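You operate a simulated robot arm through the tools that you are given. There is no shell and no other tool. Be economical: measure what you need, move in short steps, check, and stop when the job is done.

You run a simulated robot arm. Do the job below in one go: nothing can be reset, and whatever is moved stays where it is left.

## Task
Candle the short teal rack's purple stripe egg, put it back and plug in the purple peg.
Fine: in cup 1 of the white turntable, grey knob left at 1; back in its own cup; peg into that rack's hole; lamp off, no egg damaged.

Only the result counts: the job must be done as asked and must still hold three seconds after the hand-in. Knocking over, shifting, dropping, spilling or breaking anything else fails it.

## Robot
A 7-joint arm with a two-finger parallel gripper, fixed in place. Base frame: the origin is at the foot of the arm, x ahead of it, y to its left, z up; the work surface is at about z = 0.5. Units: cm, degrees, N and s.
With the tool pointing down near the work surface it reaches from about 22 to 58 cm from the base axis. Its first joint turns from -66.0 to 66.0 degrees. Payload 2.5 kg.
The tool frame sits at the grasp point between the pads (the TCP): z along the fingers, y along the line on which they close. The tips reach 2.3 cm beyond it. The gripper opens to 9.4 cm. The fingers are 3.8 cm wide and 1 cm thick; the gripper's body (5.4 by 9.6 cm) begins 3.9 cm behind the TCP.
Orientation is that of the tool frame in the base frame, as a unit quaternion [x, y, z, w]. With the fingers straight down and closing along the base's y, the tool's x points along the base's -x, its y along +y and its z along -z.

## Interface
- The arm moves only by the tool drive_tool. Its argument "rows" is a list of rows, each a list of 7 numbers: the finger opening in cm, from 0 to 9.4, then the shift along the tool's x, y, z in cm, then the turn, a rotation vector about the tool's x, y, z in degrees. In form: [[grip, dx, dy, dz, wx, wy, wz], ...]. A call has 1 to 8 rows; each row is the pose to reach, as a shift and turn from the pose commanded when the call began, along the tool's axes at that moment. Each row takes 0.2 s and may step no farther than 5 cm and 8.6 degrees from the row before; otherwise, or with a gripper value out of range, the whole call is refused. Where a pose cannot be reached the arm comes as near as it can. A force on the tool above 40 N (or 10 N above the force at the start of the call, whichever is more), or a blocked arm, ends the call early, and 0.2 s more pass. Each finger travels about 10.8 cm/s and halts on what it meets, pressing with about 24 N; the grip force reading is that of the motor and also rises with nothing between the fingers. The clock runs only during rows and for 0.2 s after the last one: add rows that repeat a pose to give the fingers time. It gives the time, the measured TCP pose, the force on the tool (base axes), the opening and the grip force at its end, in the units of the frame above (readings bear some noise).
- Cameras (640 x 400 px; columns grow to the right, rows downward): "scene" is fixed at [9.93, -39.25, 55.4]; the picture's right is [0.95, -0.32, 0.00], its down [-0.15, -0.45, -0.88] and it looks along [0.28, 0.83, -0.48] (base axes); focal length 309 px, centre (320, 200). "wrist" rides on the gripper at [-3.9, 0, -4.4] in the tool frame; the picture's right is [0.00, -1.00, 0.00], its down [0.97, 0.00, -0.24] and it looks along [0.24, 0.00, 0.97] (tool axes); focal length 218 px, centre (320, 200).
- snapshot(camera): a new picture of that camera. It takes no simulated time.
- pixel_to_xyz(camera, pixels): for up to 12 pixels [column, row] of the newest picture of that camera ("zoom" is the newest enlarged one), the place [x, y, z] in the base frame of the surface seen there, good to about 0.3 cm. It takes no simulated time.
- zoom(camera, box): a new picture of the part [left, top, right, bottom] of that camera's present view, enlarged. It takes no simulated time.
- sign_off(): hands the job in; it is judged then, once.

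Keep the steps short. Do not move on a guess: measure, check each grasp and each placing, and mend mistakes. In all there are 80 turns and 46 pictures (those below and enlarged ones count). Leave the gripper open and the arm clear of the work at the hand-in unless told otherwise, and finish with a single line.

The tools are called after ">>>" by a JSON object that holds its "op" and its "data". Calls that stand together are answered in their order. drive_tool: Moves the arm, as the interface text tells. Its arguments: {"type":"object","properties":{"rows":{"type":"array"}},"required":["rows"]} The other tools are called the same way: snapshot (camera) takes a picture; pixel_to_xyz (camera, pixels) gives the place of the surface under pixels of a picture; zoom (camera, box) takes an enlarged picture of a part of a camera's view; sign_off () hands the job in.

At the start:

```text
time_s: 0.0
ee_pos: [34.51, 25.79, 40.8]
orientation: [0.0, 1.0, 0.0, 0.0]
contact_force: [-0.4, -0.6, -0.4]
grip_width: 9.43
grip_force: 0.0
```

scene: 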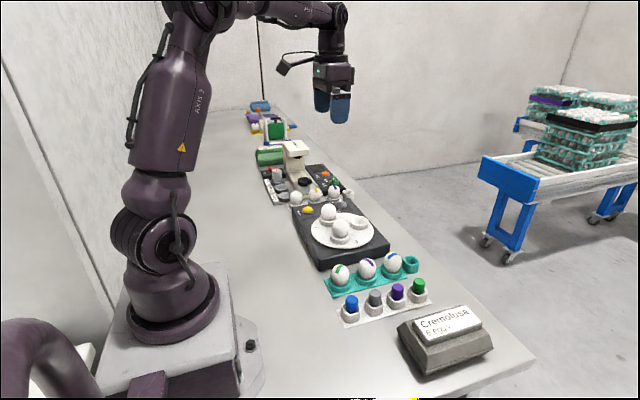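
wrist: 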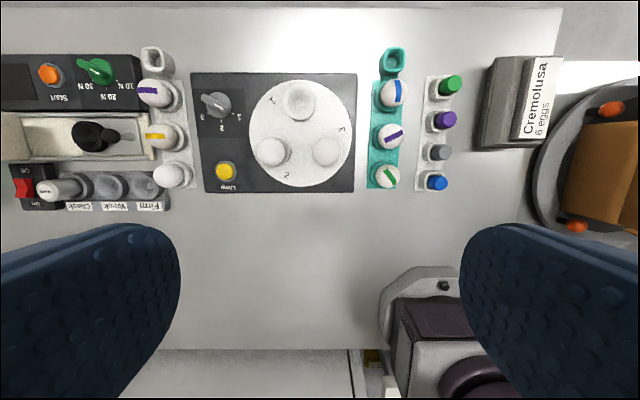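

I see the teal rack with three eggs and a hole, a peg tray, and the turntable with knob and yellow lamp button. I'll zoom in on them first.

>>> {"op": "zoom", "data": {"camera": "wrist", "box": [180, 40, 480, 220]}}

>>> {"op": "zoom", "data": {"camera": "scene", "box": [280, 170, 460, 340]}}

```text
2.13 times, centred on (330, 130) of wrist
```

zoom: 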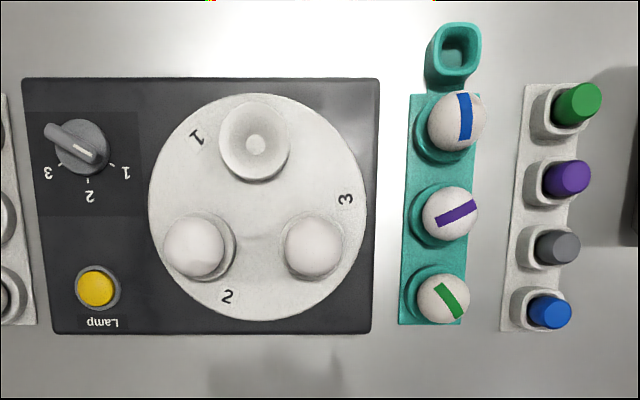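

```text
2.35 times, centred on (370, 255) of scene
```

zoom: 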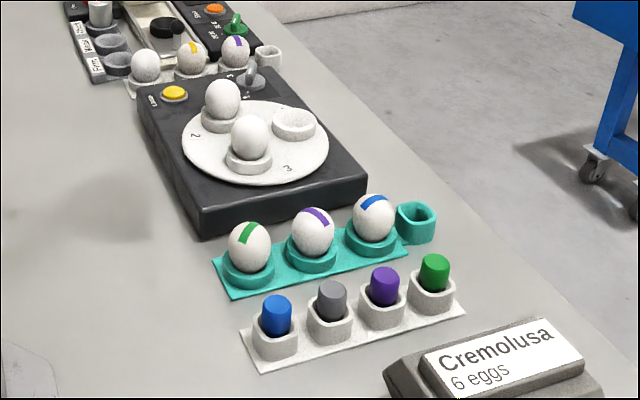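

Next I check the far end for another teal rack, and measure positions in the wrist picture.

>>> {"op": "zoom", "data": {"camera": "scene", "box": [235, 95, 355, 205]}}

>>> {"op": "pixel_to_xyz", "data": {"camera": "wrist", "pixels": [[390, 135], [394, 94], [387, 176], [393, 58], [444, 120], [300, 100], [271, 152], [326, 152], [226, 171], [216, 104], [299, 132], [374, 160]]}}

```text
3.64 times, centred on (295, 150) of scene
```

zoom: 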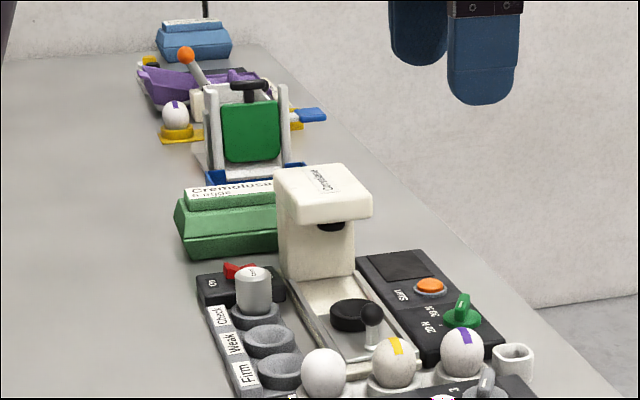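

```text
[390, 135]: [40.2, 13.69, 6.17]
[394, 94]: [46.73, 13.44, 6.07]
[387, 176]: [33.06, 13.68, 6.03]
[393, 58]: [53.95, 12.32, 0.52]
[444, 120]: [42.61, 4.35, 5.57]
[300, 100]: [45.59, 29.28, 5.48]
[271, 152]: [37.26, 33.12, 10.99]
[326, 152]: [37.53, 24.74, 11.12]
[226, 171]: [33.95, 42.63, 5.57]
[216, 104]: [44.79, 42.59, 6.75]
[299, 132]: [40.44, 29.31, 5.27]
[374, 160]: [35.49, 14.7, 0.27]
```

Only one teal rack. Purple egg is at about (40, 13.7). I move down toward the turntable to read the knob at close range.

>>> {"op": "drive_tool", "data": {"rows": [[9.4, -0.8, 2, 3, 0, 0, 0], [9.4, -1.6, 4, 6, 0, 0, 0], [9.4, -2.4, 6, 9, 0, 0, 0], [9.4, -3.2, 8, 12, 0, 0, 0], [9.4, -4, 10, 15, 0, 0, 0]]}}

>>> {"op": "snapshot", "data": {"camera": "wrist"}}

```text
time_s: 1.2
ee_pos: [38.63, 36.1, 25.74]
orientation: [0.001, 1.0, 0.001, 0.0]
contact_force: [-0.3, 0.3, 1.0]
grip_width: 9.4
grip_force: 0.1
```

```text
40 pictures are left
```

wrist: 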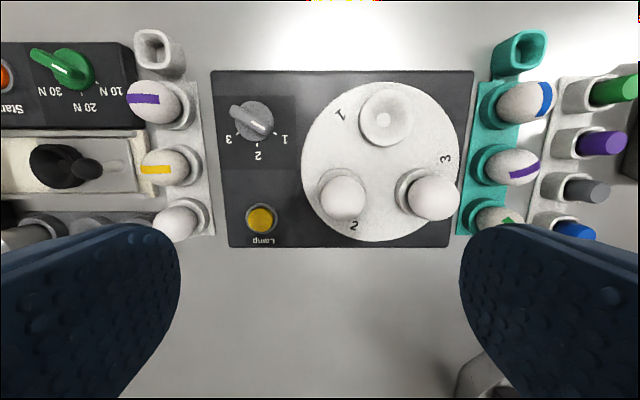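

>>> {"op": "zoom", "data": {"camera": "wrist", "box": [212, 70, 312, 160]}}

>>> {"op": "zoom", "data": {"camera": "scene", "box": [285, 180, 355, 225]}}

>>> {"op": "pixel_to_xyz", "data": {"camera": "wrist", "pixels": [[235, 110], [266, 128], [251, 118], [283, 138], [230, 140], [257, 154], [261, 218], [240, 200], [385, 118], [385, 90], [405, 118], [384, 210]]}}

```text
4.44 times, centred on (262, 115) of wrist
```

zoom: 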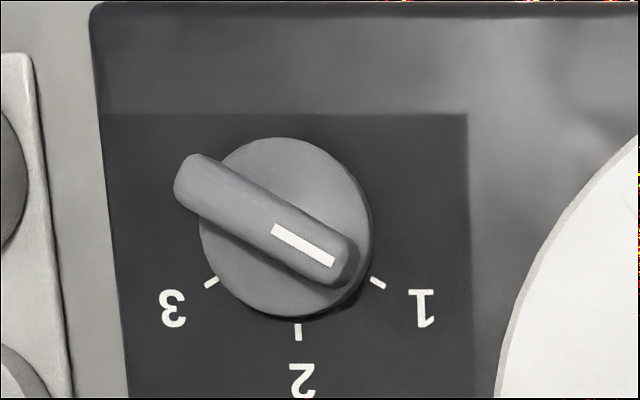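

```text
8.89 times, centred on (320, 202) of scene
```

zoom: 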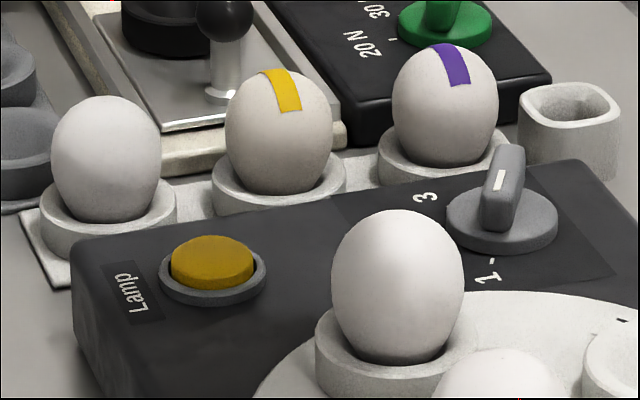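

```text
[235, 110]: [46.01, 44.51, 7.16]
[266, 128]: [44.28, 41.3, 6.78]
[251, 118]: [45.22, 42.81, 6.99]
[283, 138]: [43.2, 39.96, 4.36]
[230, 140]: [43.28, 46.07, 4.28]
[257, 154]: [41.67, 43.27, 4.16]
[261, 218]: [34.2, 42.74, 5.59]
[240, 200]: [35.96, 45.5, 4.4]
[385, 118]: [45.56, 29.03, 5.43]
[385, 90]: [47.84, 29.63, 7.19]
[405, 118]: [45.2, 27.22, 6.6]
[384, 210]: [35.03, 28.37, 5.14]
```

The grey knob's pointer is already at tick 1 and cup 1 (at 385,118) is empty. Now I move over the purple egg.

>>> {"op": "drive_tool", "data": {"rows": [[9.4, -0.3, -4.5, 1, 0, 0, 0], [9, -0.6, -9, 2, 0, 0, 0], [8, -0.9, -13.5, 3, 0, 0, 0], [7, -1.2, -18, 4, 0, 0, 0], [6.5, -1.5, -22.4, 5, 0, 0, 0]]}}

>>> {"op": "snapshot", "data": {"camera": "wrist"}}

>>> {"op": "zoom", "data": {"camera": "scene", "box": [320, 240, 440, 330]}}

```text
time_s: 2.4
ee_pos: [39.96, 13.44, 20.83]
orientation: [0.0, 1.0, 0.0, 0.0]
contact_force: [0.3, -0.6, 0.7]
grip_width: 6.49
grip_force: 0.0
```

```text
37 pictures are left
```

wrist: 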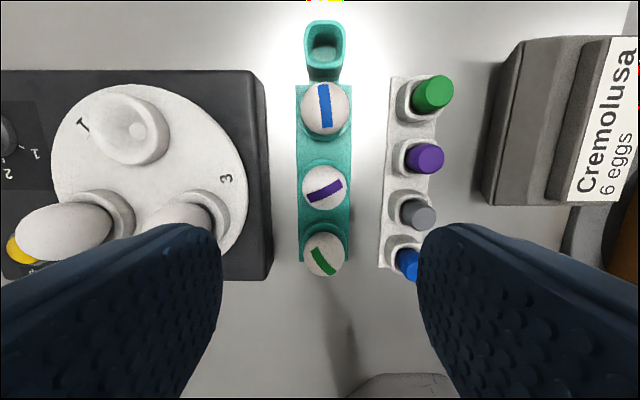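

```text
4.44 times, centred on (380, 285) of scene
```

zoom: 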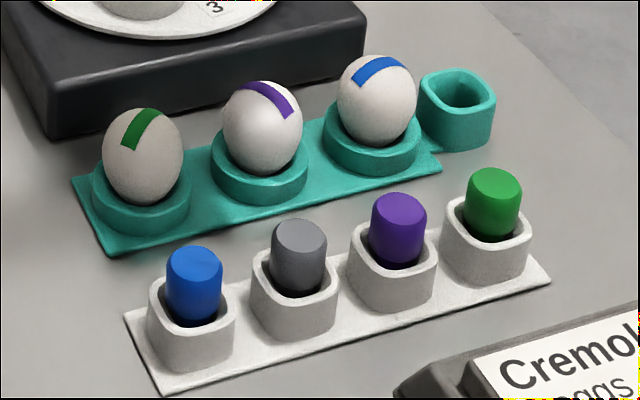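

I measure the egg, ring, peg and hole in both pictures.

>>> {"op": "pixel_to_xyz", "data": {"camera": "wrist", "pixels": [[324, 186], [304, 188], [344, 186], [324, 168], [324, 206], [349, 172], [325, 24], [309, 50], [341, 50], [325, 50], [325, 30], [298, 228]]}}

>>> {"op": "pixel_to_xyz", "data": {"camera": "zoom", "pixels": [[262, 92], [226, 125], [300, 130], [262, 194], [215, 155], [305, 172], [262, 170], [398, 202], [400, 290], [458, 78], [425, 90], [490, 104]]}}

>>> {"op": "pixel_to_xyz", "data": {"camera": "wrist", "pixels": [[424, 157], [412, 145], [444, 157], [425, 172], [400, 150], [415, 177], [433, 93], [403, 82], [395, 120], [437, 135], [350, 90], [300, 90]]}}

```text
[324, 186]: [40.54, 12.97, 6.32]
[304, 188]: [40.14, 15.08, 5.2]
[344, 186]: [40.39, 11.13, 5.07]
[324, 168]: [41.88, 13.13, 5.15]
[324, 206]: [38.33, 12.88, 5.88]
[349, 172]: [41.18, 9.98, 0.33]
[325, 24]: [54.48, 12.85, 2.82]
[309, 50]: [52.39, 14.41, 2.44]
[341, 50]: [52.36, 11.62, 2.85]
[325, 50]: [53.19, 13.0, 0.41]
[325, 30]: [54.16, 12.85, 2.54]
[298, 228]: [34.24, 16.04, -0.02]
```

```text
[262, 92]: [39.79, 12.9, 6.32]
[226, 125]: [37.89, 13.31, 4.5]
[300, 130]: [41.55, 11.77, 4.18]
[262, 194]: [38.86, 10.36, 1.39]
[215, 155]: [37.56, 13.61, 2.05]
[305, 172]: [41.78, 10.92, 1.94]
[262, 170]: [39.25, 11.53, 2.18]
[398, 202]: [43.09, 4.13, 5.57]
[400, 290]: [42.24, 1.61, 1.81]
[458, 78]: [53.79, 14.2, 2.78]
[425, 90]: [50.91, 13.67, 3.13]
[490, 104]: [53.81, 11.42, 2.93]
```

```text
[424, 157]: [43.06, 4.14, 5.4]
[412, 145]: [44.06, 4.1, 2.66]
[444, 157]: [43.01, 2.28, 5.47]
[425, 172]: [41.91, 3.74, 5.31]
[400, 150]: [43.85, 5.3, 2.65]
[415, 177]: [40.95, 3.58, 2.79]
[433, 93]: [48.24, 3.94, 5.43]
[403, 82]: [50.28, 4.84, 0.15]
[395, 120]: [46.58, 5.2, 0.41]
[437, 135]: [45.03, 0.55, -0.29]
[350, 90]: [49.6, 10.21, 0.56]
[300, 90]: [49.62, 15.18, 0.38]
```

Egg centre is about (40.05, 13.0), ring top about z 2.1, egg top 6.3. I lower with open fingers around it, tips staying above the ring.

>>> {"op": "drive_tool", "data": {"rows": [[6.5, -0.05, -0.4, 4, 0, 0, 0], [6.5, -0.1, -0.42, 8, 0, 0, 0], [6.5, -0.1, -0.42, 11, 0, 0, 0], [6.5, -0.1, -0.42, 13.5, 0, 0, 0], [6.5, -0.1, -0.42, 15.9, 0, 0, 0], [6.5, -0.1, -0.42, 15.9, 0, 0, 0]]}}

>>> {"op": "snapshot", "data": {"camera": "wrist"}}

>>> {"op": "zoom", "data": {"camera": "scene", "box": [320, 230, 440, 320]}}

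```text
time_s: 3.8
ee_pos: [40.01, 12.91, 4.95]
orientation: [-0.001, 1.0, 0.0, 0.0]
contact_force: [0.1, 0.0, -1.1]
grip_width: 6.5
grip_force: 0.1
```

```text
35 pictures are left
```

wrist: 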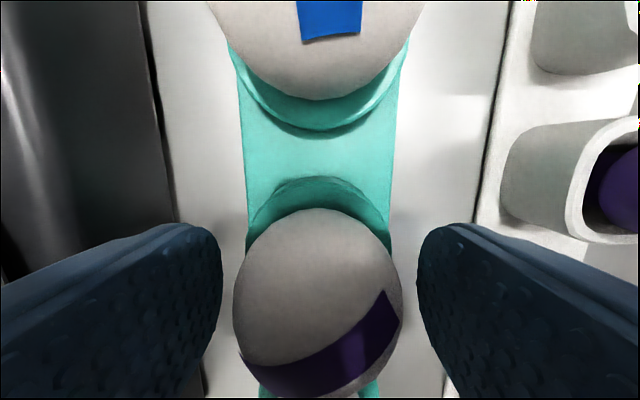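

```text
4.44 times, centred on (380, 275) of scene
```

zoom: 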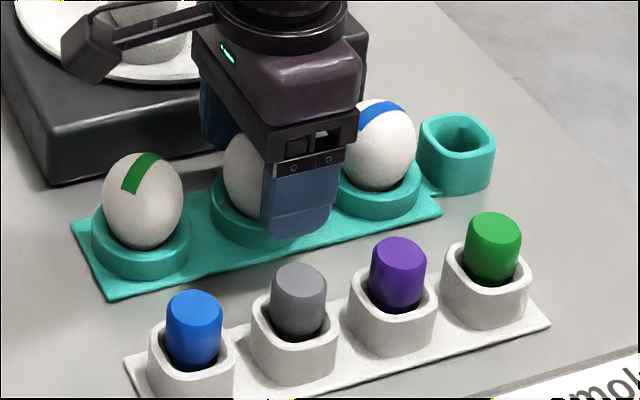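

The egg is centred between the fingers (column ~318). I close gently in steps.

>>> {"op": "drive_tool", "data": {"rows": [[5.5, 0, 0, 0, 0, 0, 0], [4.8, 0, 0, 0, 0, 0, 0], [4.4, 0, 0, 0, 0, 0, 0], [4.2, 0, 0, 0, 0, 0, 0], [4.2, 0, 0, 0, 0, 0, 0]]}}

```text
time_s: 5.0
ee_pos: [39.99, 12.96, 5.05]
orientation: [0.0, 1.0, -0.001, 0.0]
contact_force: [0.8, 3.7, 0.6]
grip_width: 4.35
grip_force: 8.7
```

Gripped at 4.35 cm with 8.7 N. Lift gently a little and check.

>>> {"op": "drive_tool", "data": {"rows": [[4.2, 0, 0.05, -0.5, 0, 0, 0], [4.2, 0, 0.05, -1.5, 0, 0, 0], [4.2, 0, 0.05, -4, 0, 0, 0], [4.2, 0, 0.05, -8, 0, 0, 0], [4.2, 0, 0.05, -12, 0, 0, 0]]}}

>>> {"op": "snapshot", "data": {"camera": "wrist"}}

>>> {"op": "zoom", "data": {"camera": "scene", "box": [300, 190, 440, 300]}}

```text
time_s: 6.2
ee_pos: [40.01, 13.1, 16.74]
orientation: [0.0, 1.0, 0.0, -0.001]
contact_force: [0.5, 0.7, -0.5]
grip_width: 4.2
grip_force: 0.0
```

```text
33 pictures are left
```

wrist: 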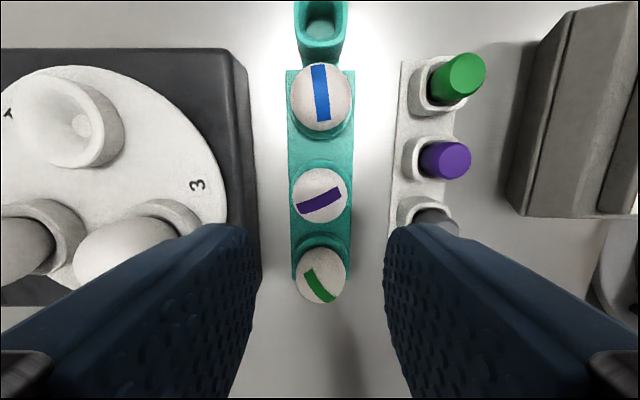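

```text
3.64 times, centred on (370, 245) of scene
```

zoom: 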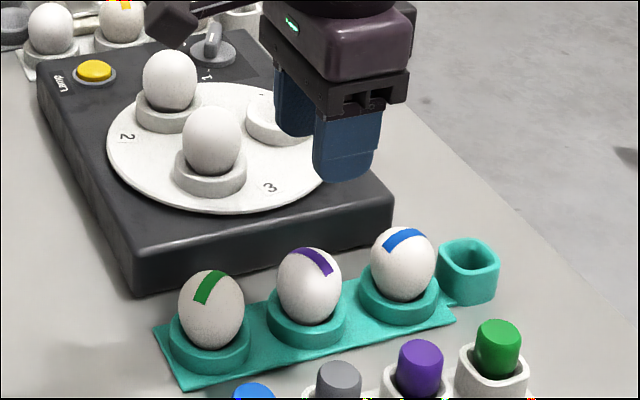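

The egg slipped out and stands unharmed in its cup; I was too high and too gentle. I re-open, go down lower (tips just above the ring).

>>> {"op": "drive_tool", "data": {"rows": [[6.2, 0, 0, 0, 0, 0, 0], [6.2, 0, 0, 4, 0, 0, 0], [6.2, 0, 0, 8, 0, 0, 0], [6.2, 0, 0, 11, 0, 0, 0], [6.2, 0, 0, 12.2, 0, 0, 0], [6.2, 0, 0, 12.2, 0, 0, 0]]}}

>>> {"op": "zoom", "data": {"camera": "scene", "box": [340, 240, 410, 300]}}

```text
time_s: 7.6
ee_pos: [39.96, 12.81, 4.54]
orientation: [0.0, 1.0, 0.001, 0.0]
contact_force: [0.5, -0.1, -0.5]
grip_width: 6.2
grip_force: 0.1
```

```text
6.67 times, centred on (375, 270) of scene
```

zoom: 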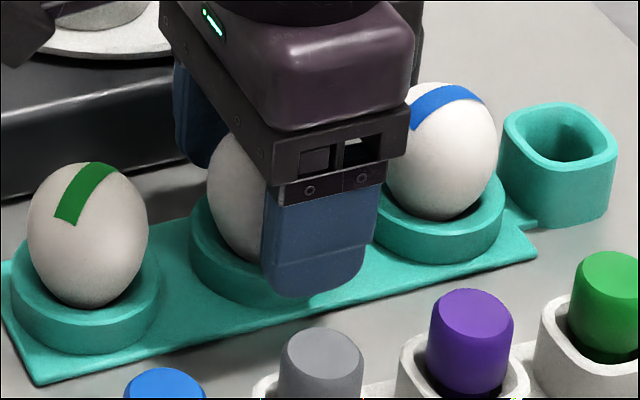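

Clear of the ring. I shift y +0.2 and close, a little further this time.

>>> {"op": "drive_tool", "data": {"rows": [[5.4, 0, 0.2, 0, 0, 0, 0], [4.6, 0, 0.2, 0, 0, 0, 0], [4.2, 0, 0.2, 0, 0, 0, 0], [4.0, 0, 0.2, 0, 0, 0, 0], [4.0, 0, 0.2, 0, 0, 0, 0]]}}

```text
time_s: 8.8
ee_pos: [39.99, 13.05, 4.75]
orientation: [0.0, 1.0, 0.001, 0.0]
contact_force: [0.1, -3.8, 1.4]
grip_width: 4.35
grip_force: 8.4
```

Still 4.35 cm and 8.4 N. I centre by −0.07 and press slightly more, then a tiny lift.

>>> {"op": "drive_tool", "data": {"rows": [[3.8, 0, -0.08, 0, 0, 0, 0], [3.6, 0, -0.08, 0, 0, 0, 0], [3.6, 0, -0.08, 0, 0, 0, 0]]}}

```text
time_s: 9.6
ee_pos: [40.08, 13.12, 4.63]
orientation: [0.0, 1.0, 0.0, 0.0]
contact_force: [-1.7, -1.8, 4.2]
grip_width: 4.34
grip_force: 9.0
```

>>> {"op": "drive_tool", "data": {"rows": [[3.6, 0, -0.08, -0.3, 0, 0, 0], [3.6, 0, -0.08, -0.6, 0, 0, 0], [3.6, 0, -0.08, -1.0, 0, 0, 0], [3.6, 0, -0.08, -1.5, 0, 0, 0]]}}

>>> {"op": "zoom", "data": {"camera": "scene", "box": [340, 230, 410, 290]}}

```text
time_s: 10.6
ee_pos: [40.04, 13.06, 6.04]
orientation: [0.0, 1.0, 0.0, 0.0]
contact_force: [0.1, -0.1, 0.2]
grip_width: 4.34
grip_force: 8.7
```

```text
6.67 times, centred on (375, 260) of scene
```

zoom: 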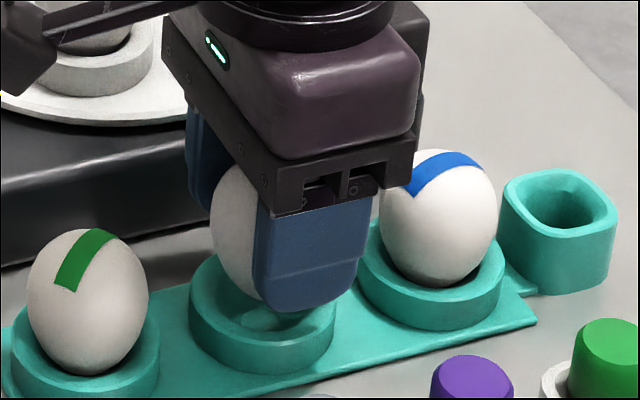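

Egg is held and clear of the cup. I raise it high and then take a scene zoom on cup 1 to locate its rim.

>>> {"op": "drive_tool", "data": {"rows": [[3.6, 0, 0, -3, 0, 0, 0], [3.6, 0, 0, -6, 0, 0, 0], [3.6, 0, 0, -9, 0, 0, 0], [3.6, 0, 0, -12, 0, 0, 0], [3.6, -1.5, 4, -12, 0, 0, 0]]}}

>>> {"op": "snapshot", "data": {"camera": "wrist"}}

>>> {"op": "zoom", "data": {"camera": "scene", "box": [290, 190, 400, 270]}}

```text
time_s: 11.8
ee_pos: [41.28, 17.03, 18.02]
orientation: [-0.001, 1.0, 0.0, -0.001]
contact_force: [0.0, 1.2, -0.4]
grip_width: 4.35
grip_force: 8.8
```

```text
29 pictures are left
```

wrist: 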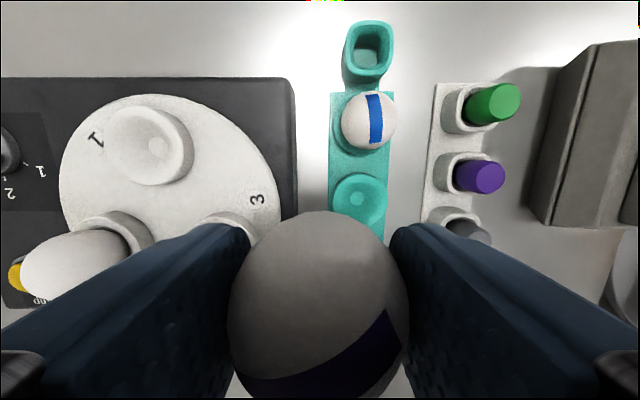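

```text
5.00 times, centred on (345, 230) of scene
```

zoom: 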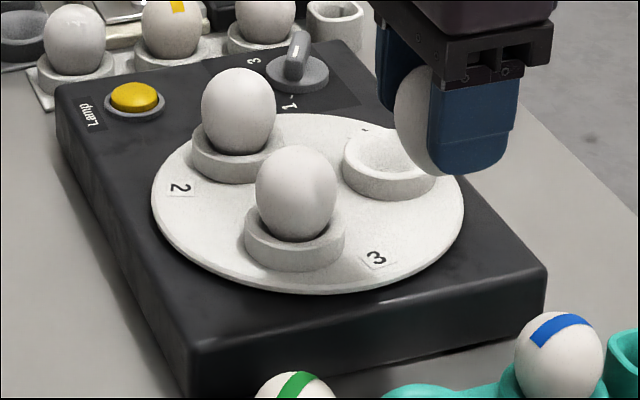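

Measure rim points of cup 1, and of the emptied rack cup for the return.

>>> {"op": "pixel_to_xyz", "data": {"camera": "wrist", "pixels": [[150, 108], [145, 180], [115, 143], [189, 147], [158, 146], [176, 118], [122, 170], [334, 198], [384, 200], [358, 178], [358, 200], [358, 220]]}}

>>> {"op": "pixel_to_xyz", "data": {"camera": "zoom", "pixels": [[390, 188], [346, 158], [385, 170], [435, 178], [375, 136], [250, 240], [340, 232], [290, 262], [296, 150], [239, 72]]}}

```text
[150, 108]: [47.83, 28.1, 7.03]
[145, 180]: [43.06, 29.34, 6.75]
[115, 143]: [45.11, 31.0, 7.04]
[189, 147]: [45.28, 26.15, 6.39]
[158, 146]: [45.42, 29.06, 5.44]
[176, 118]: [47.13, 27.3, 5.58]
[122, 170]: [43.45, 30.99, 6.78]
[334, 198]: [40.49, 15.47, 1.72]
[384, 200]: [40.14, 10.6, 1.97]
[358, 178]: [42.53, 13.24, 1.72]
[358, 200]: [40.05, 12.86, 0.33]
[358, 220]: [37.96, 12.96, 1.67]
```

```text
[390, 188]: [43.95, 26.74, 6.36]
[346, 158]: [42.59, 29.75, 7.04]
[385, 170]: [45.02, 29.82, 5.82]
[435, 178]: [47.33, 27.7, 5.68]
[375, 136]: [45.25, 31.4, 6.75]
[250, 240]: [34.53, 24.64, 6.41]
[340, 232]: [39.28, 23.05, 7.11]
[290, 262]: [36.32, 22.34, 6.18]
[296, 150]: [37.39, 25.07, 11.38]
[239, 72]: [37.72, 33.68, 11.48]
```

Cup 1 centre ≈ (45.4, 29.05), about 5.1 cm higher than the rack cup, so seat TCP z ≈ 9.75. I move above it.

>>> {"op": "drive_tool", "data": {"rows": [[3.6, -1.4, 4, 0, 0, 0, 0], [3.6, -2.8, 8, 0, 0, 0, 0], [3.6, -4.1, 12, 0, 0, 0, 0], [3.6, -4.1, 12, 2.5, 0, 0, 0], [3.6, -4.1, 12, 5, 0, 0, 0], [3.6, -4.1, 12, 5, 0, 0, 0]]}}

>>> {"op": "zoom", "data": {"camera": "scene", "box": [290, 170, 400, 250]}}

```text
time_s: 13.2
ee_pos: [45.81, 28.94, 12.99]
orientation: [0.0, 1.0, 0.0, 0.001]
contact_force: [0.3, 0.0, -0.4]
grip_width: 4.37
grip_force: 9.0
```

```text
5.00 times, centred on (345, 210) of scene
```

zoom: 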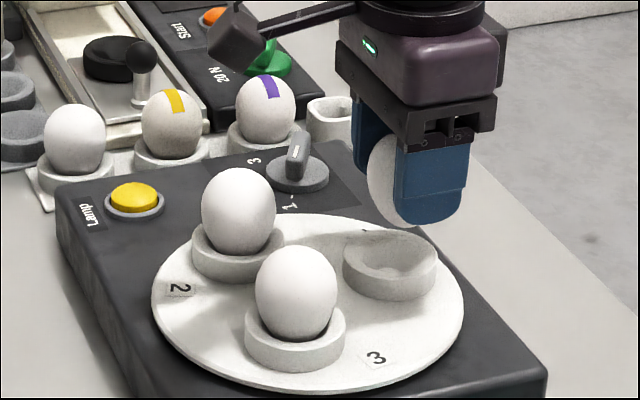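

x reads 45.81, 0.35 too far; I correct and lower near the seat.

>>> {"op": "drive_tool", "data": {"rows": [[3.6, 0.3, 0.05, 0, 0, 0, 0], [3.6, 0.3, 0.05, 1, 0, 0, 0], [3.6, 0.3, 0.05, 2, 0, 0, 0], [3.6, 0.3, 0.05, 2.7, 0, 0, 0], [3.6, 0.3, 0.05, 2.7, 0, 0, 0]]}}

>>> {"op": "zoom", "data": {"camera": "scene", "box": [310, 180, 390, 240]}}

```text
time_s: 14.4
ee_pos: [45.33, 29.13, 10.39]
orientation: [0.0, 1.0, 0.0, 0.0]
contact_force: [0.2, -0.4, -1.4]
grip_width: 4.37
grip_force: 9.1
```

```text
6.67 times, centred on (350, 210) of scene
```

zoom: 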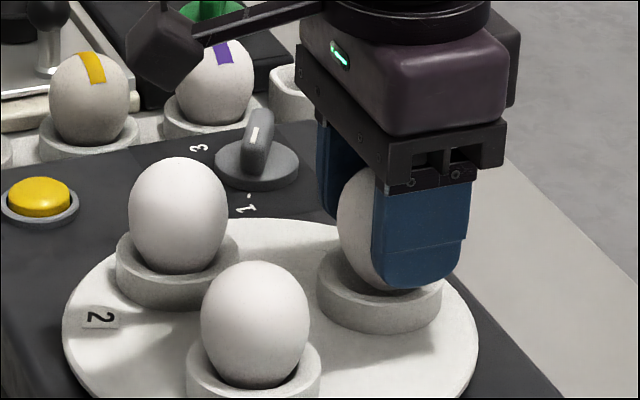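

Egg is in the ring mouth. I lower the last bit in small steps watching force.

>>> {"op": "drive_tool", "data": {"rows": [[3.6, 0, 0, 0.2, 0, 0, 0], [3.6, 0, 0, 0.35, 0, 0, 0], [3.6, 0, 0, 0.5, 0, 0, 0]]}}

```text
time_s: 15.2
ee_pos: [45.34, 29.17, 9.95]
orientation: [0.0, 1.0, 0.0, 0.0]
contact_force: [-0.1, -0.4, -0.7]
grip_width: 4.34
grip_force: 9.1
```

>>> {"op": "drive_tool", "data": {"rows": [[3.6, 0, 0, 0.1, 0, 0, 0], [3.6, 0, 0, 0.2, 0, 0, 0], [3.6, 0, 0, 0.2, 0, 0, 0]]}}

```text
time_s: 16.0
ee_pos: [45.18, 29.07, 9.83]
orientation: [0.0, 1.0, -0.001, 0.0]
contact_force: [-1.7, 0.1, 2.2]
grip_width: 4.37
grip_force: 8.8
```

Contact felt (2.2 N up); seated. I release slowly.

>>> {"op": "drive_tool", "data": {"rows": [[4.4, 0, 0, 0, 0, 0, 0], [4.8, 0, 0, 0, 0, 0, 0], [5.5, 0, 0, 0, 0, 0, 0], [6.2, 0, 0, 0, 0, 0, 0], [6.2, 0, 0, -3, 0, 0, 0], [6.2, 0, 0, -7, 0, 0, 0], [6.2, 0, 0, -11, 0, 0, 0]]}}

>>> {"op": "zoom", "data": {"camera": "scene", "box": [290, 170, 400, 250]}}

```text
time_s: 17.6
ee_pos: [45.33, 29.08, 20.71]
orientation: [0.0, 1.0, 0.0, 0.0]
contact_force: [0.1, 0.5, 0.4]
grip_width: 6.2
grip_force: 0.1
```

```text
5.00 times, centred on (345, 210) of scene
```

zoom: 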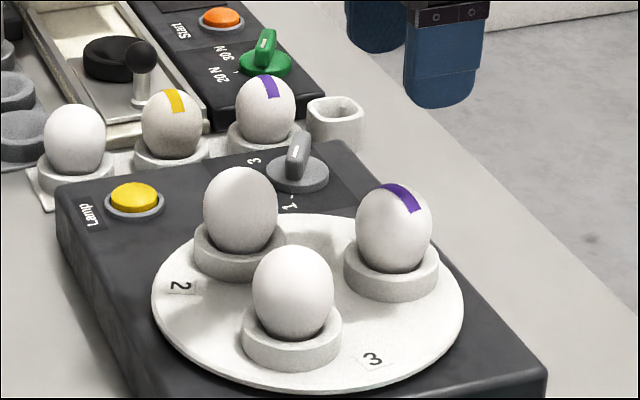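

The purple-striped egg sits upright in cup 1. Next: go over the lamp button (34.2, 42.7, top z≈5.6) with closed fingers.

>>> {"op": "drive_tool", "data": {"rows": [[5, 2.8, 3.4, 0, 0, 0, 0], [3, 5.6, 6.8, 0, 0, 0, 0], [1, 8.4, 10.2, 0, 0, 0, 0], [0, 11.1, 13.65, 0, 0, 0, 0], [0, 11.1, 13.65, 4, 0, 0, 0], [0, 11.1, 13.65, 8, 0, 0, 0], [0, 11.1, 13.65, 10.5, 0, 0, 0], [0, 11.1, 13.65, 10.5, 0, 0, 0]]}}

>>> {"op": "zoom", "data": {"camera": "scene", "box": [280, 160, 370, 230]}}

>>> {"op": "pixel_to_xyz", "data": {"camera": "zoom", "pixels": [[190, 250]]}}

```text
time_s: 19.4
ee_pos: [34.44, 42.68, 10.27]
orientation: [0.0, 1.0, 0.0, -0.001]
contact_force: [-0.1, -0.2, 0.8]
grip_width: 0.0
grip_force: 23.9
```

```text
5.71 times, centred on (325, 195) of scene
```

zoom: 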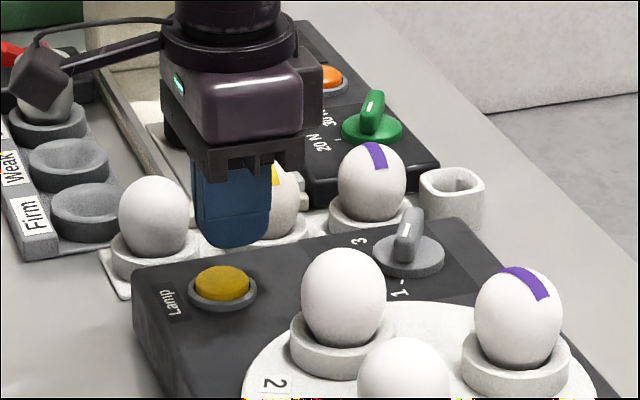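

```text
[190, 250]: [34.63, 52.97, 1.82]
```

Aligned over the button. Press down slowly, stopping on force.

>>> {"op": "drive_tool", "data": {"rows": [[0, 0.2, 0, 1.5, 0, 0, 0], [0, 0.2, 0, 2.2, 0, 0, 0], [0, 0.2, 0, 2.5, 0, 0, 0], [0, 0.2, 0, 2.7, 0, 0, 0]]}}

>>> {"op": "zoom", "data": {"camera": "scene", "box": [280, 160, 390, 240]}}

```text
time_s: 20.4
ee_pos: [34.07, 42.85, 7.5]
orientation: [0.0, 1.0, -0.001, 0.001]
contact_force: [0.8, -0.5, 3.5]
grip_width: 0.01
grip_force: 23.8
```

```text
5.00 times, centred on (335, 200) of scene
```

zoom: 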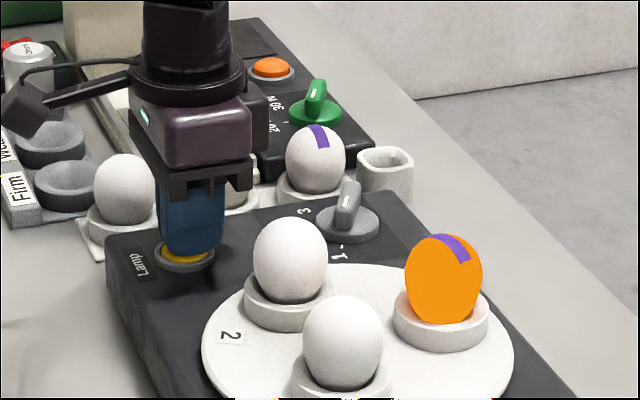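

The egg in cup 1 glows orange: the lamp is on it. I lift off the button to see whether it latches, waiting a second or so.

>>> {"op": "drive_tool", "data": {"rows": [[0, 0, 0, -1, 0, 0, 0], [0, 0, 0, -2.2, 0, 0, 0], [0, 0, 0, -2.2, 0, 0, 0], [0, 0, 0, -2.2, 0, 0, 0], [0, 0, 0, -2.2, 0, 0, 0], [0, 0, 0, -2.2, 0, 0, 0]]}}

>>> {"op": "zoom", "data": {"camera": "scene", "box": [280, 160, 390, 240]}}

```text
time_s: 21.8
ee_pos: [34.06, 42.77, 9.8]
orientation: [0.001, 1.0, 0.0, 0.0]
contact_force: [-0.1, -0.5, 0.9]
grip_width: 0.0
grip_force: 24.4
```

```text
5.00 times, centred on (335, 200) of scene
```

zoom: 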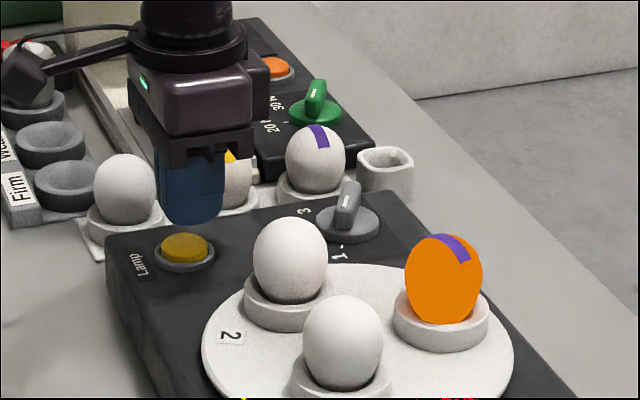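

It latches. I let it shine a bit longer, then press again to switch off.

>>> {"op": "drive_tool", "data": {"rows": [[0, 0, 0, 0, 0, 0, 0], [0, 0, 0, 0, 0, 0, 0], [0, 0, 0, 0, 0, 0, 0], [0, 0, 0, 0, 0, 0, 0], [0, 0, 0, 0, 0, 0, 0], [0, 0, 0, 0, 0, 0, 0], [0, 0, 0, 0, 0, 0, 0], [0, 0, 0, 0, 0, 0, 0]]}}

>>> {"op": "drive_tool", "data": {"rows": [[0, 0, 0, 1.3, 0, 0, 0], [0, 0, 0, 1.8, 0, 0, 0], [0, 0, 0, 2.2, 0, 0, 0], [0, 0, 0, 1.2, 0, 0, 0], [0, 0, 0, 0, 0, 0, 0]]}}

>>> {"op": "zoom", "data": {"camera": "scene", "box": [280, 160, 390, 240]}}

```text
time_s: 23.6
ee_pos: [34.14, 42.56, 9.76]
orientation: [0.0, 1.0, 0.0, -0.001]
contact_force: [0.9, 0.0, -0.3]
grip_width: 0.0
grip_force: 23.9
```

```text
time_s: 24.8
ee_pos: [34.14, 42.73, 9.74]
orientation: [0.0, 1.0, 0.0, 0.0]
contact_force: [-0.3, -0.3, 0.1]
grip_width: 0.0
grip_force: 23.9
```

```text
5.00 times, centred on (335, 200) of scene
```

zoom: 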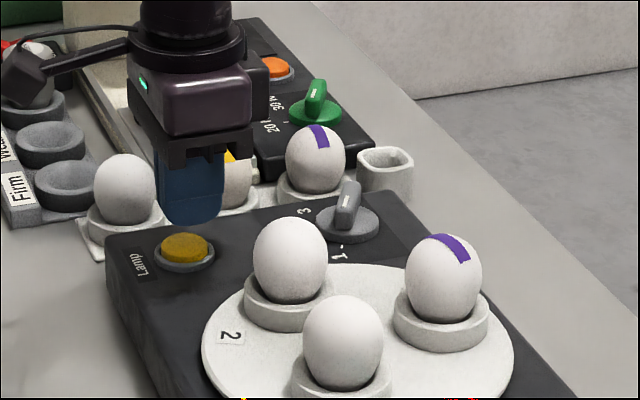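

Lamp is off. Return over the egg: rise, move back, opening to 6.4.

>>> {"op": "drive_tool", "data": {"rows": [[0, 0, 0, -4, 0, 0, 0], [0, 0, 0, -8, 0, 0, 0], [1, 0, 0, -11, 0, 0, 0], [3, -2.8, -3.4, -11, 0, 0, 0], [5, -5.6, -6.8, -11, 0, 0, 0], [6.4, -8.4, -10.2, -11, 0, 0, 0], [6.4, -11.2, -13.6, -11, 0, 0, 0], [6.4, -11.2, -13.6, -11, 0, 0, 0]]}}

>>> {"op": "snapshot", "data": {"camera": "wrist"}}

>>> {"op": "pixel_to_xyz", "data": {"camera": "wrist", "pixels": [[320, 190], [300, 190], [340, 190], [320, 170], [320, 210]]}}

```text
time_s: 26.6
ee_pos: [45.15, 28.91, 20.7]
orientation: [0.0, 1.0, 0.0, 0.0]
contact_force: [0.1, 0.2, 0.5]
grip_width: 6.41
grip_force: 0.1
```

```text
20 pictures are left
```

wrist: 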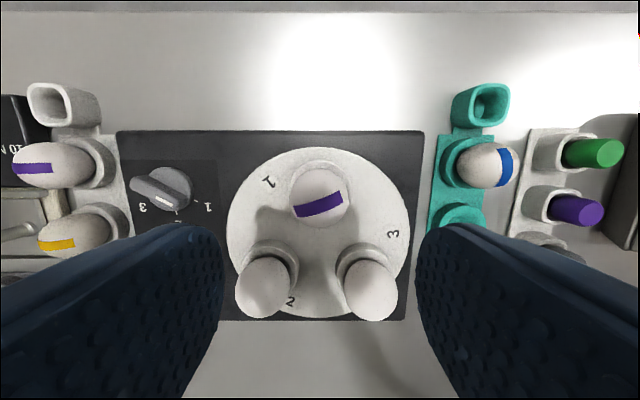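

```text
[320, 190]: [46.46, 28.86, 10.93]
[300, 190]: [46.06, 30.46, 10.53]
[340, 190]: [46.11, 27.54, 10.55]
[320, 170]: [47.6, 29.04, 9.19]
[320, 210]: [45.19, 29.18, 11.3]
```

Knob still at 1. Egg centre ≈ (45.4, 29.0). I lower around it to TCP z≈9.75.

>>> {"op": "drive_tool", "data": {"rows": [[6.4, -0.15, 0.05, 4, 0, 0, 0], [6.4, -0.15, 0.05, 8, 0, 0, 0], [6.4, -0.15, 0.05, 10, 0, 0, 0], [6.4, -0.15, 0.05, 10.9, 0, 0, 0], [6.4, -0.15, 0.05, 10.9, 0, 0, 0]]}}

>>> {"op": "snapshot", "data": {"camera": "wrist"}}

```text
time_s: 27.8
ee_pos: [45.4, 29.34, 9.86]
orientation: [0.0, 1.0, 0.0, 0.0]
contact_force: [-0.6, -0.5, 0.0]
grip_width: 6.38
grip_force: 0.1
```

```text
19 pictures are left
```

wrist: 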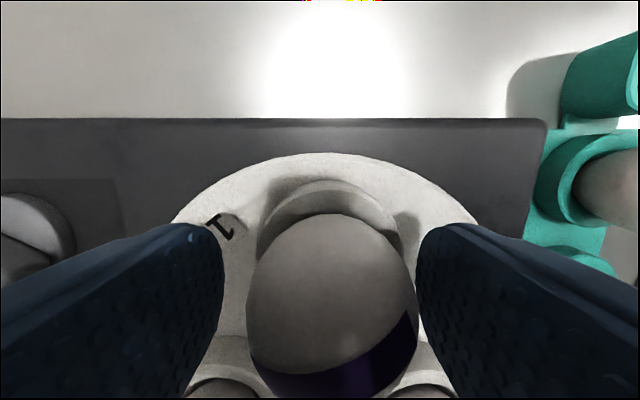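

The egg is at column ~332, so I shift 0.3 cm toward −y, 0.1 lower, and close.

>>> {"op": "drive_tool", "data": {"rows": [[6.2, 0, -0.3, 0.1, 0, 0, 0], [5.4, 0, -0.3, 0.1, 0, 0, 0], [4.6, 0, -0.3, 0.1, 0, 0, 0], [4.2, 0, -0.3, 0.1, 0, 0, 0], [3.8, 0, -0.3, 0.1, 0, 0, 0], [3.6, 0, -0.3, 0.1, 0, 0, 0], [3.6, 0, -0.3, 0.1, 0, 0, 0]]}}

>>> {"op": "drive_tool", "data": {"rows": [[3.6, 0, 0, -0.3, 0, 0, 0], [3.6, 0, 0, -0.6, 0, 0, 0], [3.6, 0, 0, -1.0, 0, 0, 0], [3.6, 0, 0, -1.8, 0, 0, 0]]}}

>>> {"op": "zoom", "data": {"camera": "scene", "box": [310, 170, 400, 240]}}

```text
time_s: 29.4
ee_pos: [45.36, 28.99, 9.8]
orientation: [0.0, 1.0, 0.0, -0.001]
contact_force: [1.5, 0.9, 0.6]
grip_width: 4.33
grip_force: 8.9
```

```text
time_s: 30.4
ee_pos: [45.39, 28.8, 11.53]
orientation: [0.0, 1.0, 0.0, 0.0]
contact_force: [-0.1, 0.2, -0.5]
grip_width: 4.34
grip_force: 8.9
```

```text
5.71 times, centred on (355, 205) of scene
```

zoom: 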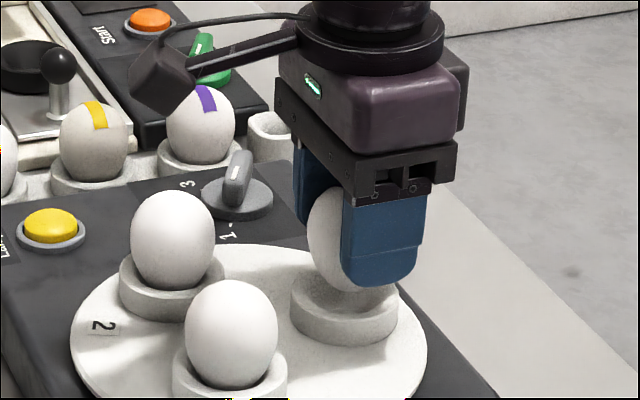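

Egg lifted. I raise and carry it to above its rack cup (40.05, 12.95).

>>> {"op": "drive_tool", "data": {"rows": [[3.6, 0, 0, -3.5, 0, 0, 0], [3.6, 0, 0, -6.5, 0, 0, 0], [3.6, 1.3, -4, -6.5, 0, 0, 0], [3.6, 2.6, -8, -6.5, 0, 0, 0], [3.6, 4, -12, -6.5, 0, 0, 0], [3.6, 5.3, -16, -6.5, 0, 0, 0], [3.6, 5.3, -16, -2.5, 0, 0, 0], [3.6, 5.3, -16, 1.5, 0, 0, 0]]}}

>>> {"op": "drive_tool", "data": {"rows": [[3.6, 0, 0, 1, 0, 0, 0], [3.6, 0, 0, 1, 0, 0, 0]]}}

>>> {"op": "zoom", "data": {"camera": "scene", "box": [330, 220, 420, 290]}}

```text
time_s: 32.2
ee_pos: [40.07, 12.96, 9.94]
orientation: [0.001, 1.0, 0.0, 0.0]
contact_force: [0.1, 0.4, -1.0]
grip_width: 4.34
grip_force: 9.2
```

```text
time_s: 32.8
ee_pos: [40.12, 12.8, 9.04]
orientation: [0.001, 1.0, 0.0, 0.0]
contact_force: [0.2, 0.2, -0.5]
grip_width: 4.35
grip_force: 8.7
```

```text
5.71 times, centred on (375, 255) of scene
```

zoom: 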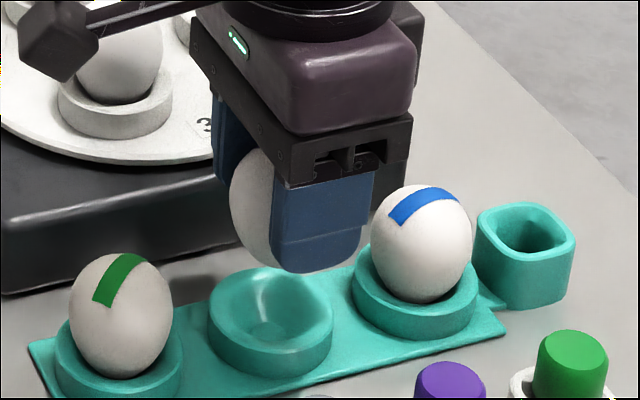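

Aligned above its cup. Lower to just above seat.

>>> {"op": "drive_tool", "data": {"rows": [[3.6, 0, 0.05, 1.5, 0, 0, 0], [3.6, 0, 0.05, 3, 0, 0, 0], [3.6, 0, 0.05, 3.8, 0, 0, 0], [3.6, 0, 0.05, 4.0, 0, 0, 0]]}}

>>> {"op": "drive_tool", "data": {"rows": [[3.6, 0, 0, 0.1, 0, 0, 0], [3.6, 0, 0, 0.2, 0, 0, 0], [3.6, 0, 0, 0.3, 0, 0, 0]]}}

```text
time_s: 33.8
ee_pos: [40.09, 12.92, 5.06]
orientation: [0.0, 1.0, 0.0, 0.001]
contact_force: [0.1, -0.5, -0.6]
grip_width: 4.33
grip_force: 9.4
```

```text
time_s: 34.6
ee_pos: [40.19, 13.09, 4.74]
orientation: [0.001, 1.0, 0.0, 0.0]
contact_force: [-0.6, 2.9, 5.9]
grip_width: 4.32
grip_force: 9.0
```

Contact (5.9 N up): seated. Release and rise.

>>> {"op": "drive_tool", "data": {"rows": [[4.4, 0, 0, -0.05, 0, 0, 0], [4.8, 0, 0, -0.05, 0, 0, 0], [5.5, 0, 0, -0.05, 0, 0, 0], [6.2, 0, 0, -0.05, 0, 0, 0], [6.2, 0, 0, -3, 0, 0, 0], [6.2, 0, 0, -7, 0, 0, 0], [6.2, 0, 0, -10, 0, 0, 0], [6.2, 0, 2, -13, 0, 0, 0]]}}

>>> {"op": "snapshot", "data": {"camera": "wrist"}}

>>> {"op": "zoom", "data": {"camera": "scene", "box": [320, 240, 440, 330]}}

```text
time_s: 36.4
ee_pos: [40.16, 14.81, 17.65]
orientation: [0.0, 1.0, 0.0, 0.0]
contact_force: [-0.2, 0.2, -0.5]
grip_width: 6.19
grip_force: 0.2
```

```text
16 pictures are left
```

wrist: 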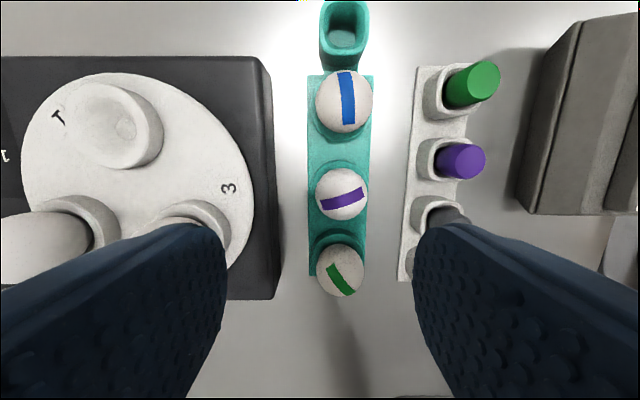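

```text
4.44 times, centred on (380, 285) of scene
```

zoom: 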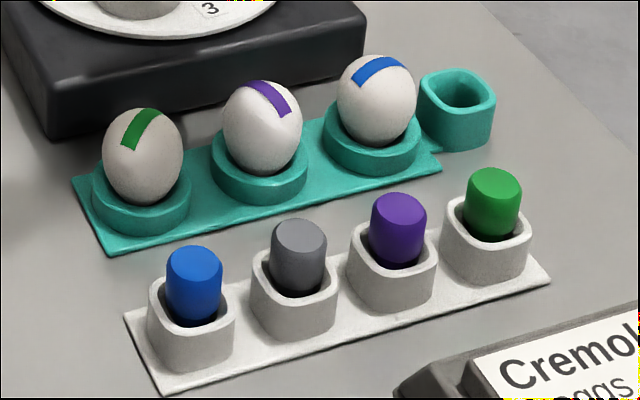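

Egg is back upright in its own cup. Now over the purple peg at about (43, 3.6).

>>> {"op": "drive_tool", "data": {"rows": [[6.2, -0.9, -3.7, 0, 0, 0, 0], [5.5, -1.8, -7.4, 0, 0, 0, 0], [5, -2.7, -11.1, 0, 0, 0, 0], [5, -2.7, -11.1, 0, 0, 0, 0]]}}

>>> {"op": "snapshot", "data": {"camera": "wrist"}}

```text
time_s: 37.4
ee_pos: [43.0, 3.74, 17.71]
orientation: [0.001, 1.0, 0.0, 0.0]
contact_force: [0.8, -0.2, 0.0]
grip_width: 5.02
grip_force: 0.0
```

```text
14 pictures are left
```

wrist: 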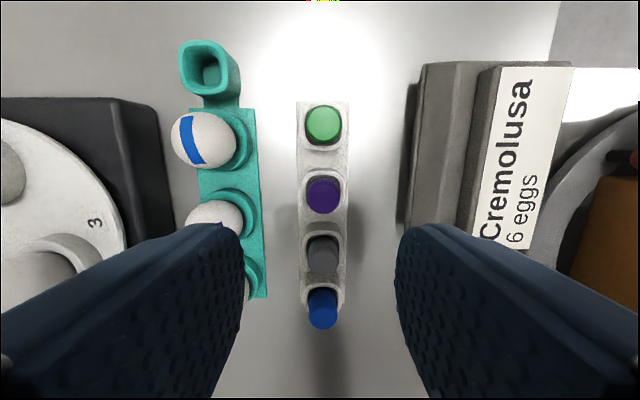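

>>> {"op": "pixel_to_xyz", "data": {"camera": "wrist", "pixels": [[323, 195], [306, 195], [340, 195], [323, 179], [323, 211], [305, 220], [345, 175], [303, 176], [206, 41], [206, 94], [182, 68], [237, 68]]}}

>>> {"op": "zoom", "data": {"camera": "wrist", "box": [270, 90, 370, 240]}}

```text
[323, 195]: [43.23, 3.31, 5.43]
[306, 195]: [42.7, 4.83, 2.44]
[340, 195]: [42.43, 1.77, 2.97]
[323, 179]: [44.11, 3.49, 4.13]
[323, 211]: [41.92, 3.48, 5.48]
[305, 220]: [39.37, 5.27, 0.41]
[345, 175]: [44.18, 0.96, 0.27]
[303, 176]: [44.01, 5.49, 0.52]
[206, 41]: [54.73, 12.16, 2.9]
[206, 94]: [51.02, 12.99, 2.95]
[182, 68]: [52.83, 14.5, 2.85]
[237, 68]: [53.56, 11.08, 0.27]
```

```text
2.67 times, centred on (320, 165) of wrist
```

zoom: 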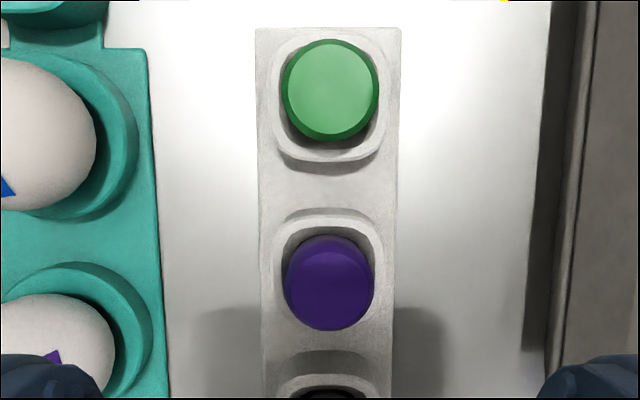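

Peg centre ≈ (43.0, 3.45), top 5.45, socket top ≈2.9. I lower to TCP z 5.4.

>>> {"op": "drive_tool", "data": {"rows": [[5, 0, -0.28, 4, 0, 0, 0], [5, 0, -0.28, 8, 0, 0, 0], [5, 0, -0.28, 11, 0, 0, 0], [5, 0, -0.28, 12.3, 0, 0, 0], [5, 0, -0.28, 12.3, 0, 0, 0]]}}

>>> {"op": "snapshot", "data": {"camera": "wrist"}}

```text
time_s: 38.6
ee_pos: [42.89, 3.56, 5.24]
orientation: [0.0, 1.0, 0.0, 0.0]
contact_force: [-0.3, 0.3, 0.3]
grip_width: 5.01
grip_force: 0.0
```

```text
12 pictures are left
```

wrist: 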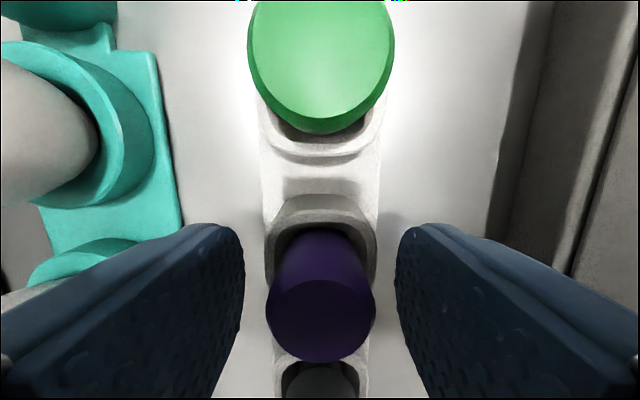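

Centred at column 321. Close on the peg.

>>> {"op": "drive_tool", "data": {"rows": [[4, 0, 0, 0, 0, 0, 0], [3, 0, 0, 0, 0, 0, 0], [2.2, 0, 0, 0, 0, 0, 0], [1.6, 0, 0, 0, 0, 0, 0], [1.6, 0, 0, 0, 0, 0, 0]]}}

>>> {"op": "drive_tool", "data": {"rows": [[1.6, 0, 0, -0.5, 0, 0, 0], [1.6, 0, 0, -1.5, 0, 0, 0], [1.6, 0, 0, -3, 0, 0, 0], [1.6, 0, 0, -5, 0, 0, 0]]}}

>>> {"op": "zoom", "data": {"camera": "scene", "box": [330, 220, 450, 310]}}

```text
time_s: 39.8
ee_pos: [42.79, 3.64, 5.35]
orientation: [0.0, 1.0, 0.0, 0.0]
contact_force: [0.3, -0.1, -0.2]
grip_width: 2.54
grip_force: 24.5
```

```text
time_s: 40.8
ee_pos: [42.86, 3.53, 10.33]
orientation: [0.0, 1.0, -0.001, 0.001]
contact_force: [0.4, -0.2, -0.3]
grip_width: 2.53
grip_force: 23.8
```

```text
4.44 times, centred on (390, 265) of scene
```

zoom: 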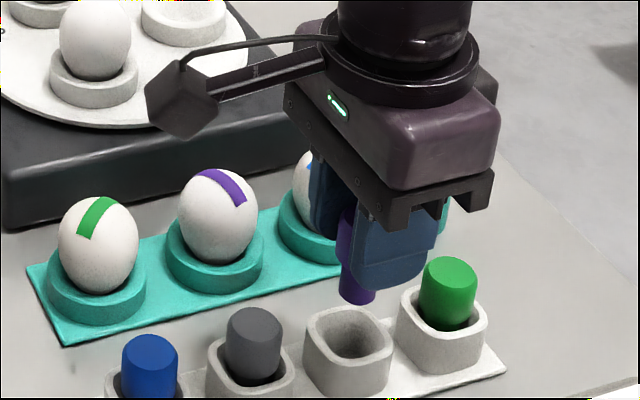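

Peg held (it has a narrower round shank). I raise and move short of the hole so the wrist camera can see it.

>>> {"op": "drive_tool", "data": {"rows": [[1.6, 0, 0, -4, 0, 0, 0], [1.6, -2, 3, -4, 0, 0, 0], [1.6, -4, 6, -4, 0, 0, 0], [1.6, -6, 8, -4, 0, 0, 0], [1.6, -7, 9.4, -4, 0, 0, 0], [1.6, -7, 9.4, -4, 0, 0, 0]]}}

>>> {"op": "snapshot", "data": {"camera": "wrist"}}

```text
time_s: 42.2
ee_pos: [49.64, 12.98, 14.22]
orientation: [0.0, 1.0, 0.0, 0.0]
contact_force: [-1.0, -0.4, -0.6]
grip_width: 2.53
grip_force: 23.7
```

```text
10 pictures are left
```

wrist: 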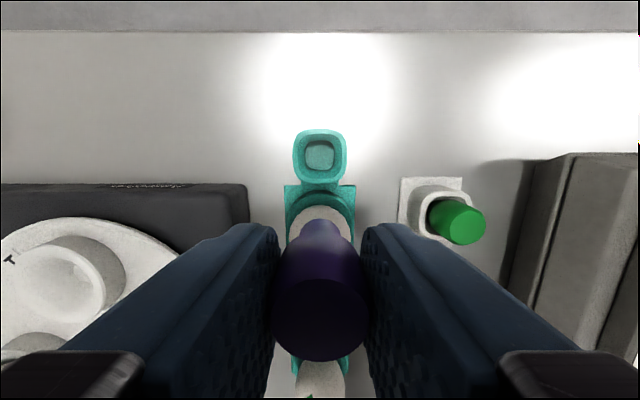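

The hole is plainly seen around (320,154). Zoom and measure its rim.

>>> {"op": "zoom", "data": {"camera": "wrist", "box": [280, 115, 360, 195]}}

>>> {"op": "pixel_to_xyz", "data": {"camera": "wrist", "pixels": [[320, 154], [297, 155], [343, 155], [320, 132], [320, 177], [310, 154], [330, 154], [320, 144], [320, 164]]}}

```text
5.00 times, centred on (320, 155) of wrist
```

zoom: 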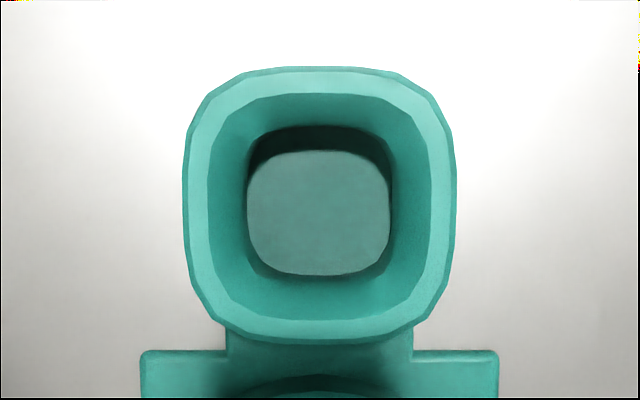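

```text
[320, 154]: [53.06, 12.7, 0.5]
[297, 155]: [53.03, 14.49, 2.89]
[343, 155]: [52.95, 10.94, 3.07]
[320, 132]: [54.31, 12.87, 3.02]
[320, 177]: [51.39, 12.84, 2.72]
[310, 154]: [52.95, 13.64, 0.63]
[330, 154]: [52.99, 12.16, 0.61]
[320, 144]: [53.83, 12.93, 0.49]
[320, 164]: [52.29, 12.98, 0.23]
```

Hole centre ≈ (52.8, 12.8). Peg sits ~0.15 ahead of the TCP, so I aim TCP at (52.65, 12.8) and lower to z 9 for a check.

>>> {"op": "drive_tool", "data": {"rows": [[1.6, -1.5, -0.1, 0, 0, 0, 0], [1.6, -3, -0.15, 0, 0, 0, 0], [1.6, -3, -0.15, 2.5, 0, 0, 0], [1.6, -3, -0.15, 5, 0, 0, 0], [1.6, -3, -0.15, 5, 0, 0, 0]]}}

>>> {"op": "zoom", "data": {"camera": "scene", "box": [370, 210, 450, 280]}}

```text
time_s: 43.4
ee_pos: [52.61, 12.8, 9.37]
orientation: [0.0, 1.0, 0.0, 0.0]
contact_force: [-0.1, 0.0, -0.1]
grip_width: 2.54
grip_force: 23.9
```

```text
5.71 times, centred on (410, 245) of scene
```

zoom: 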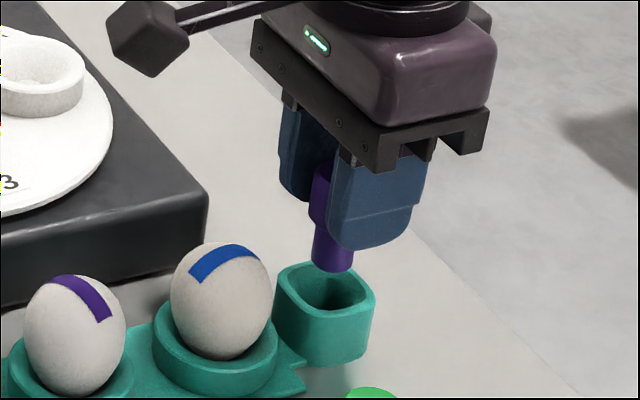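

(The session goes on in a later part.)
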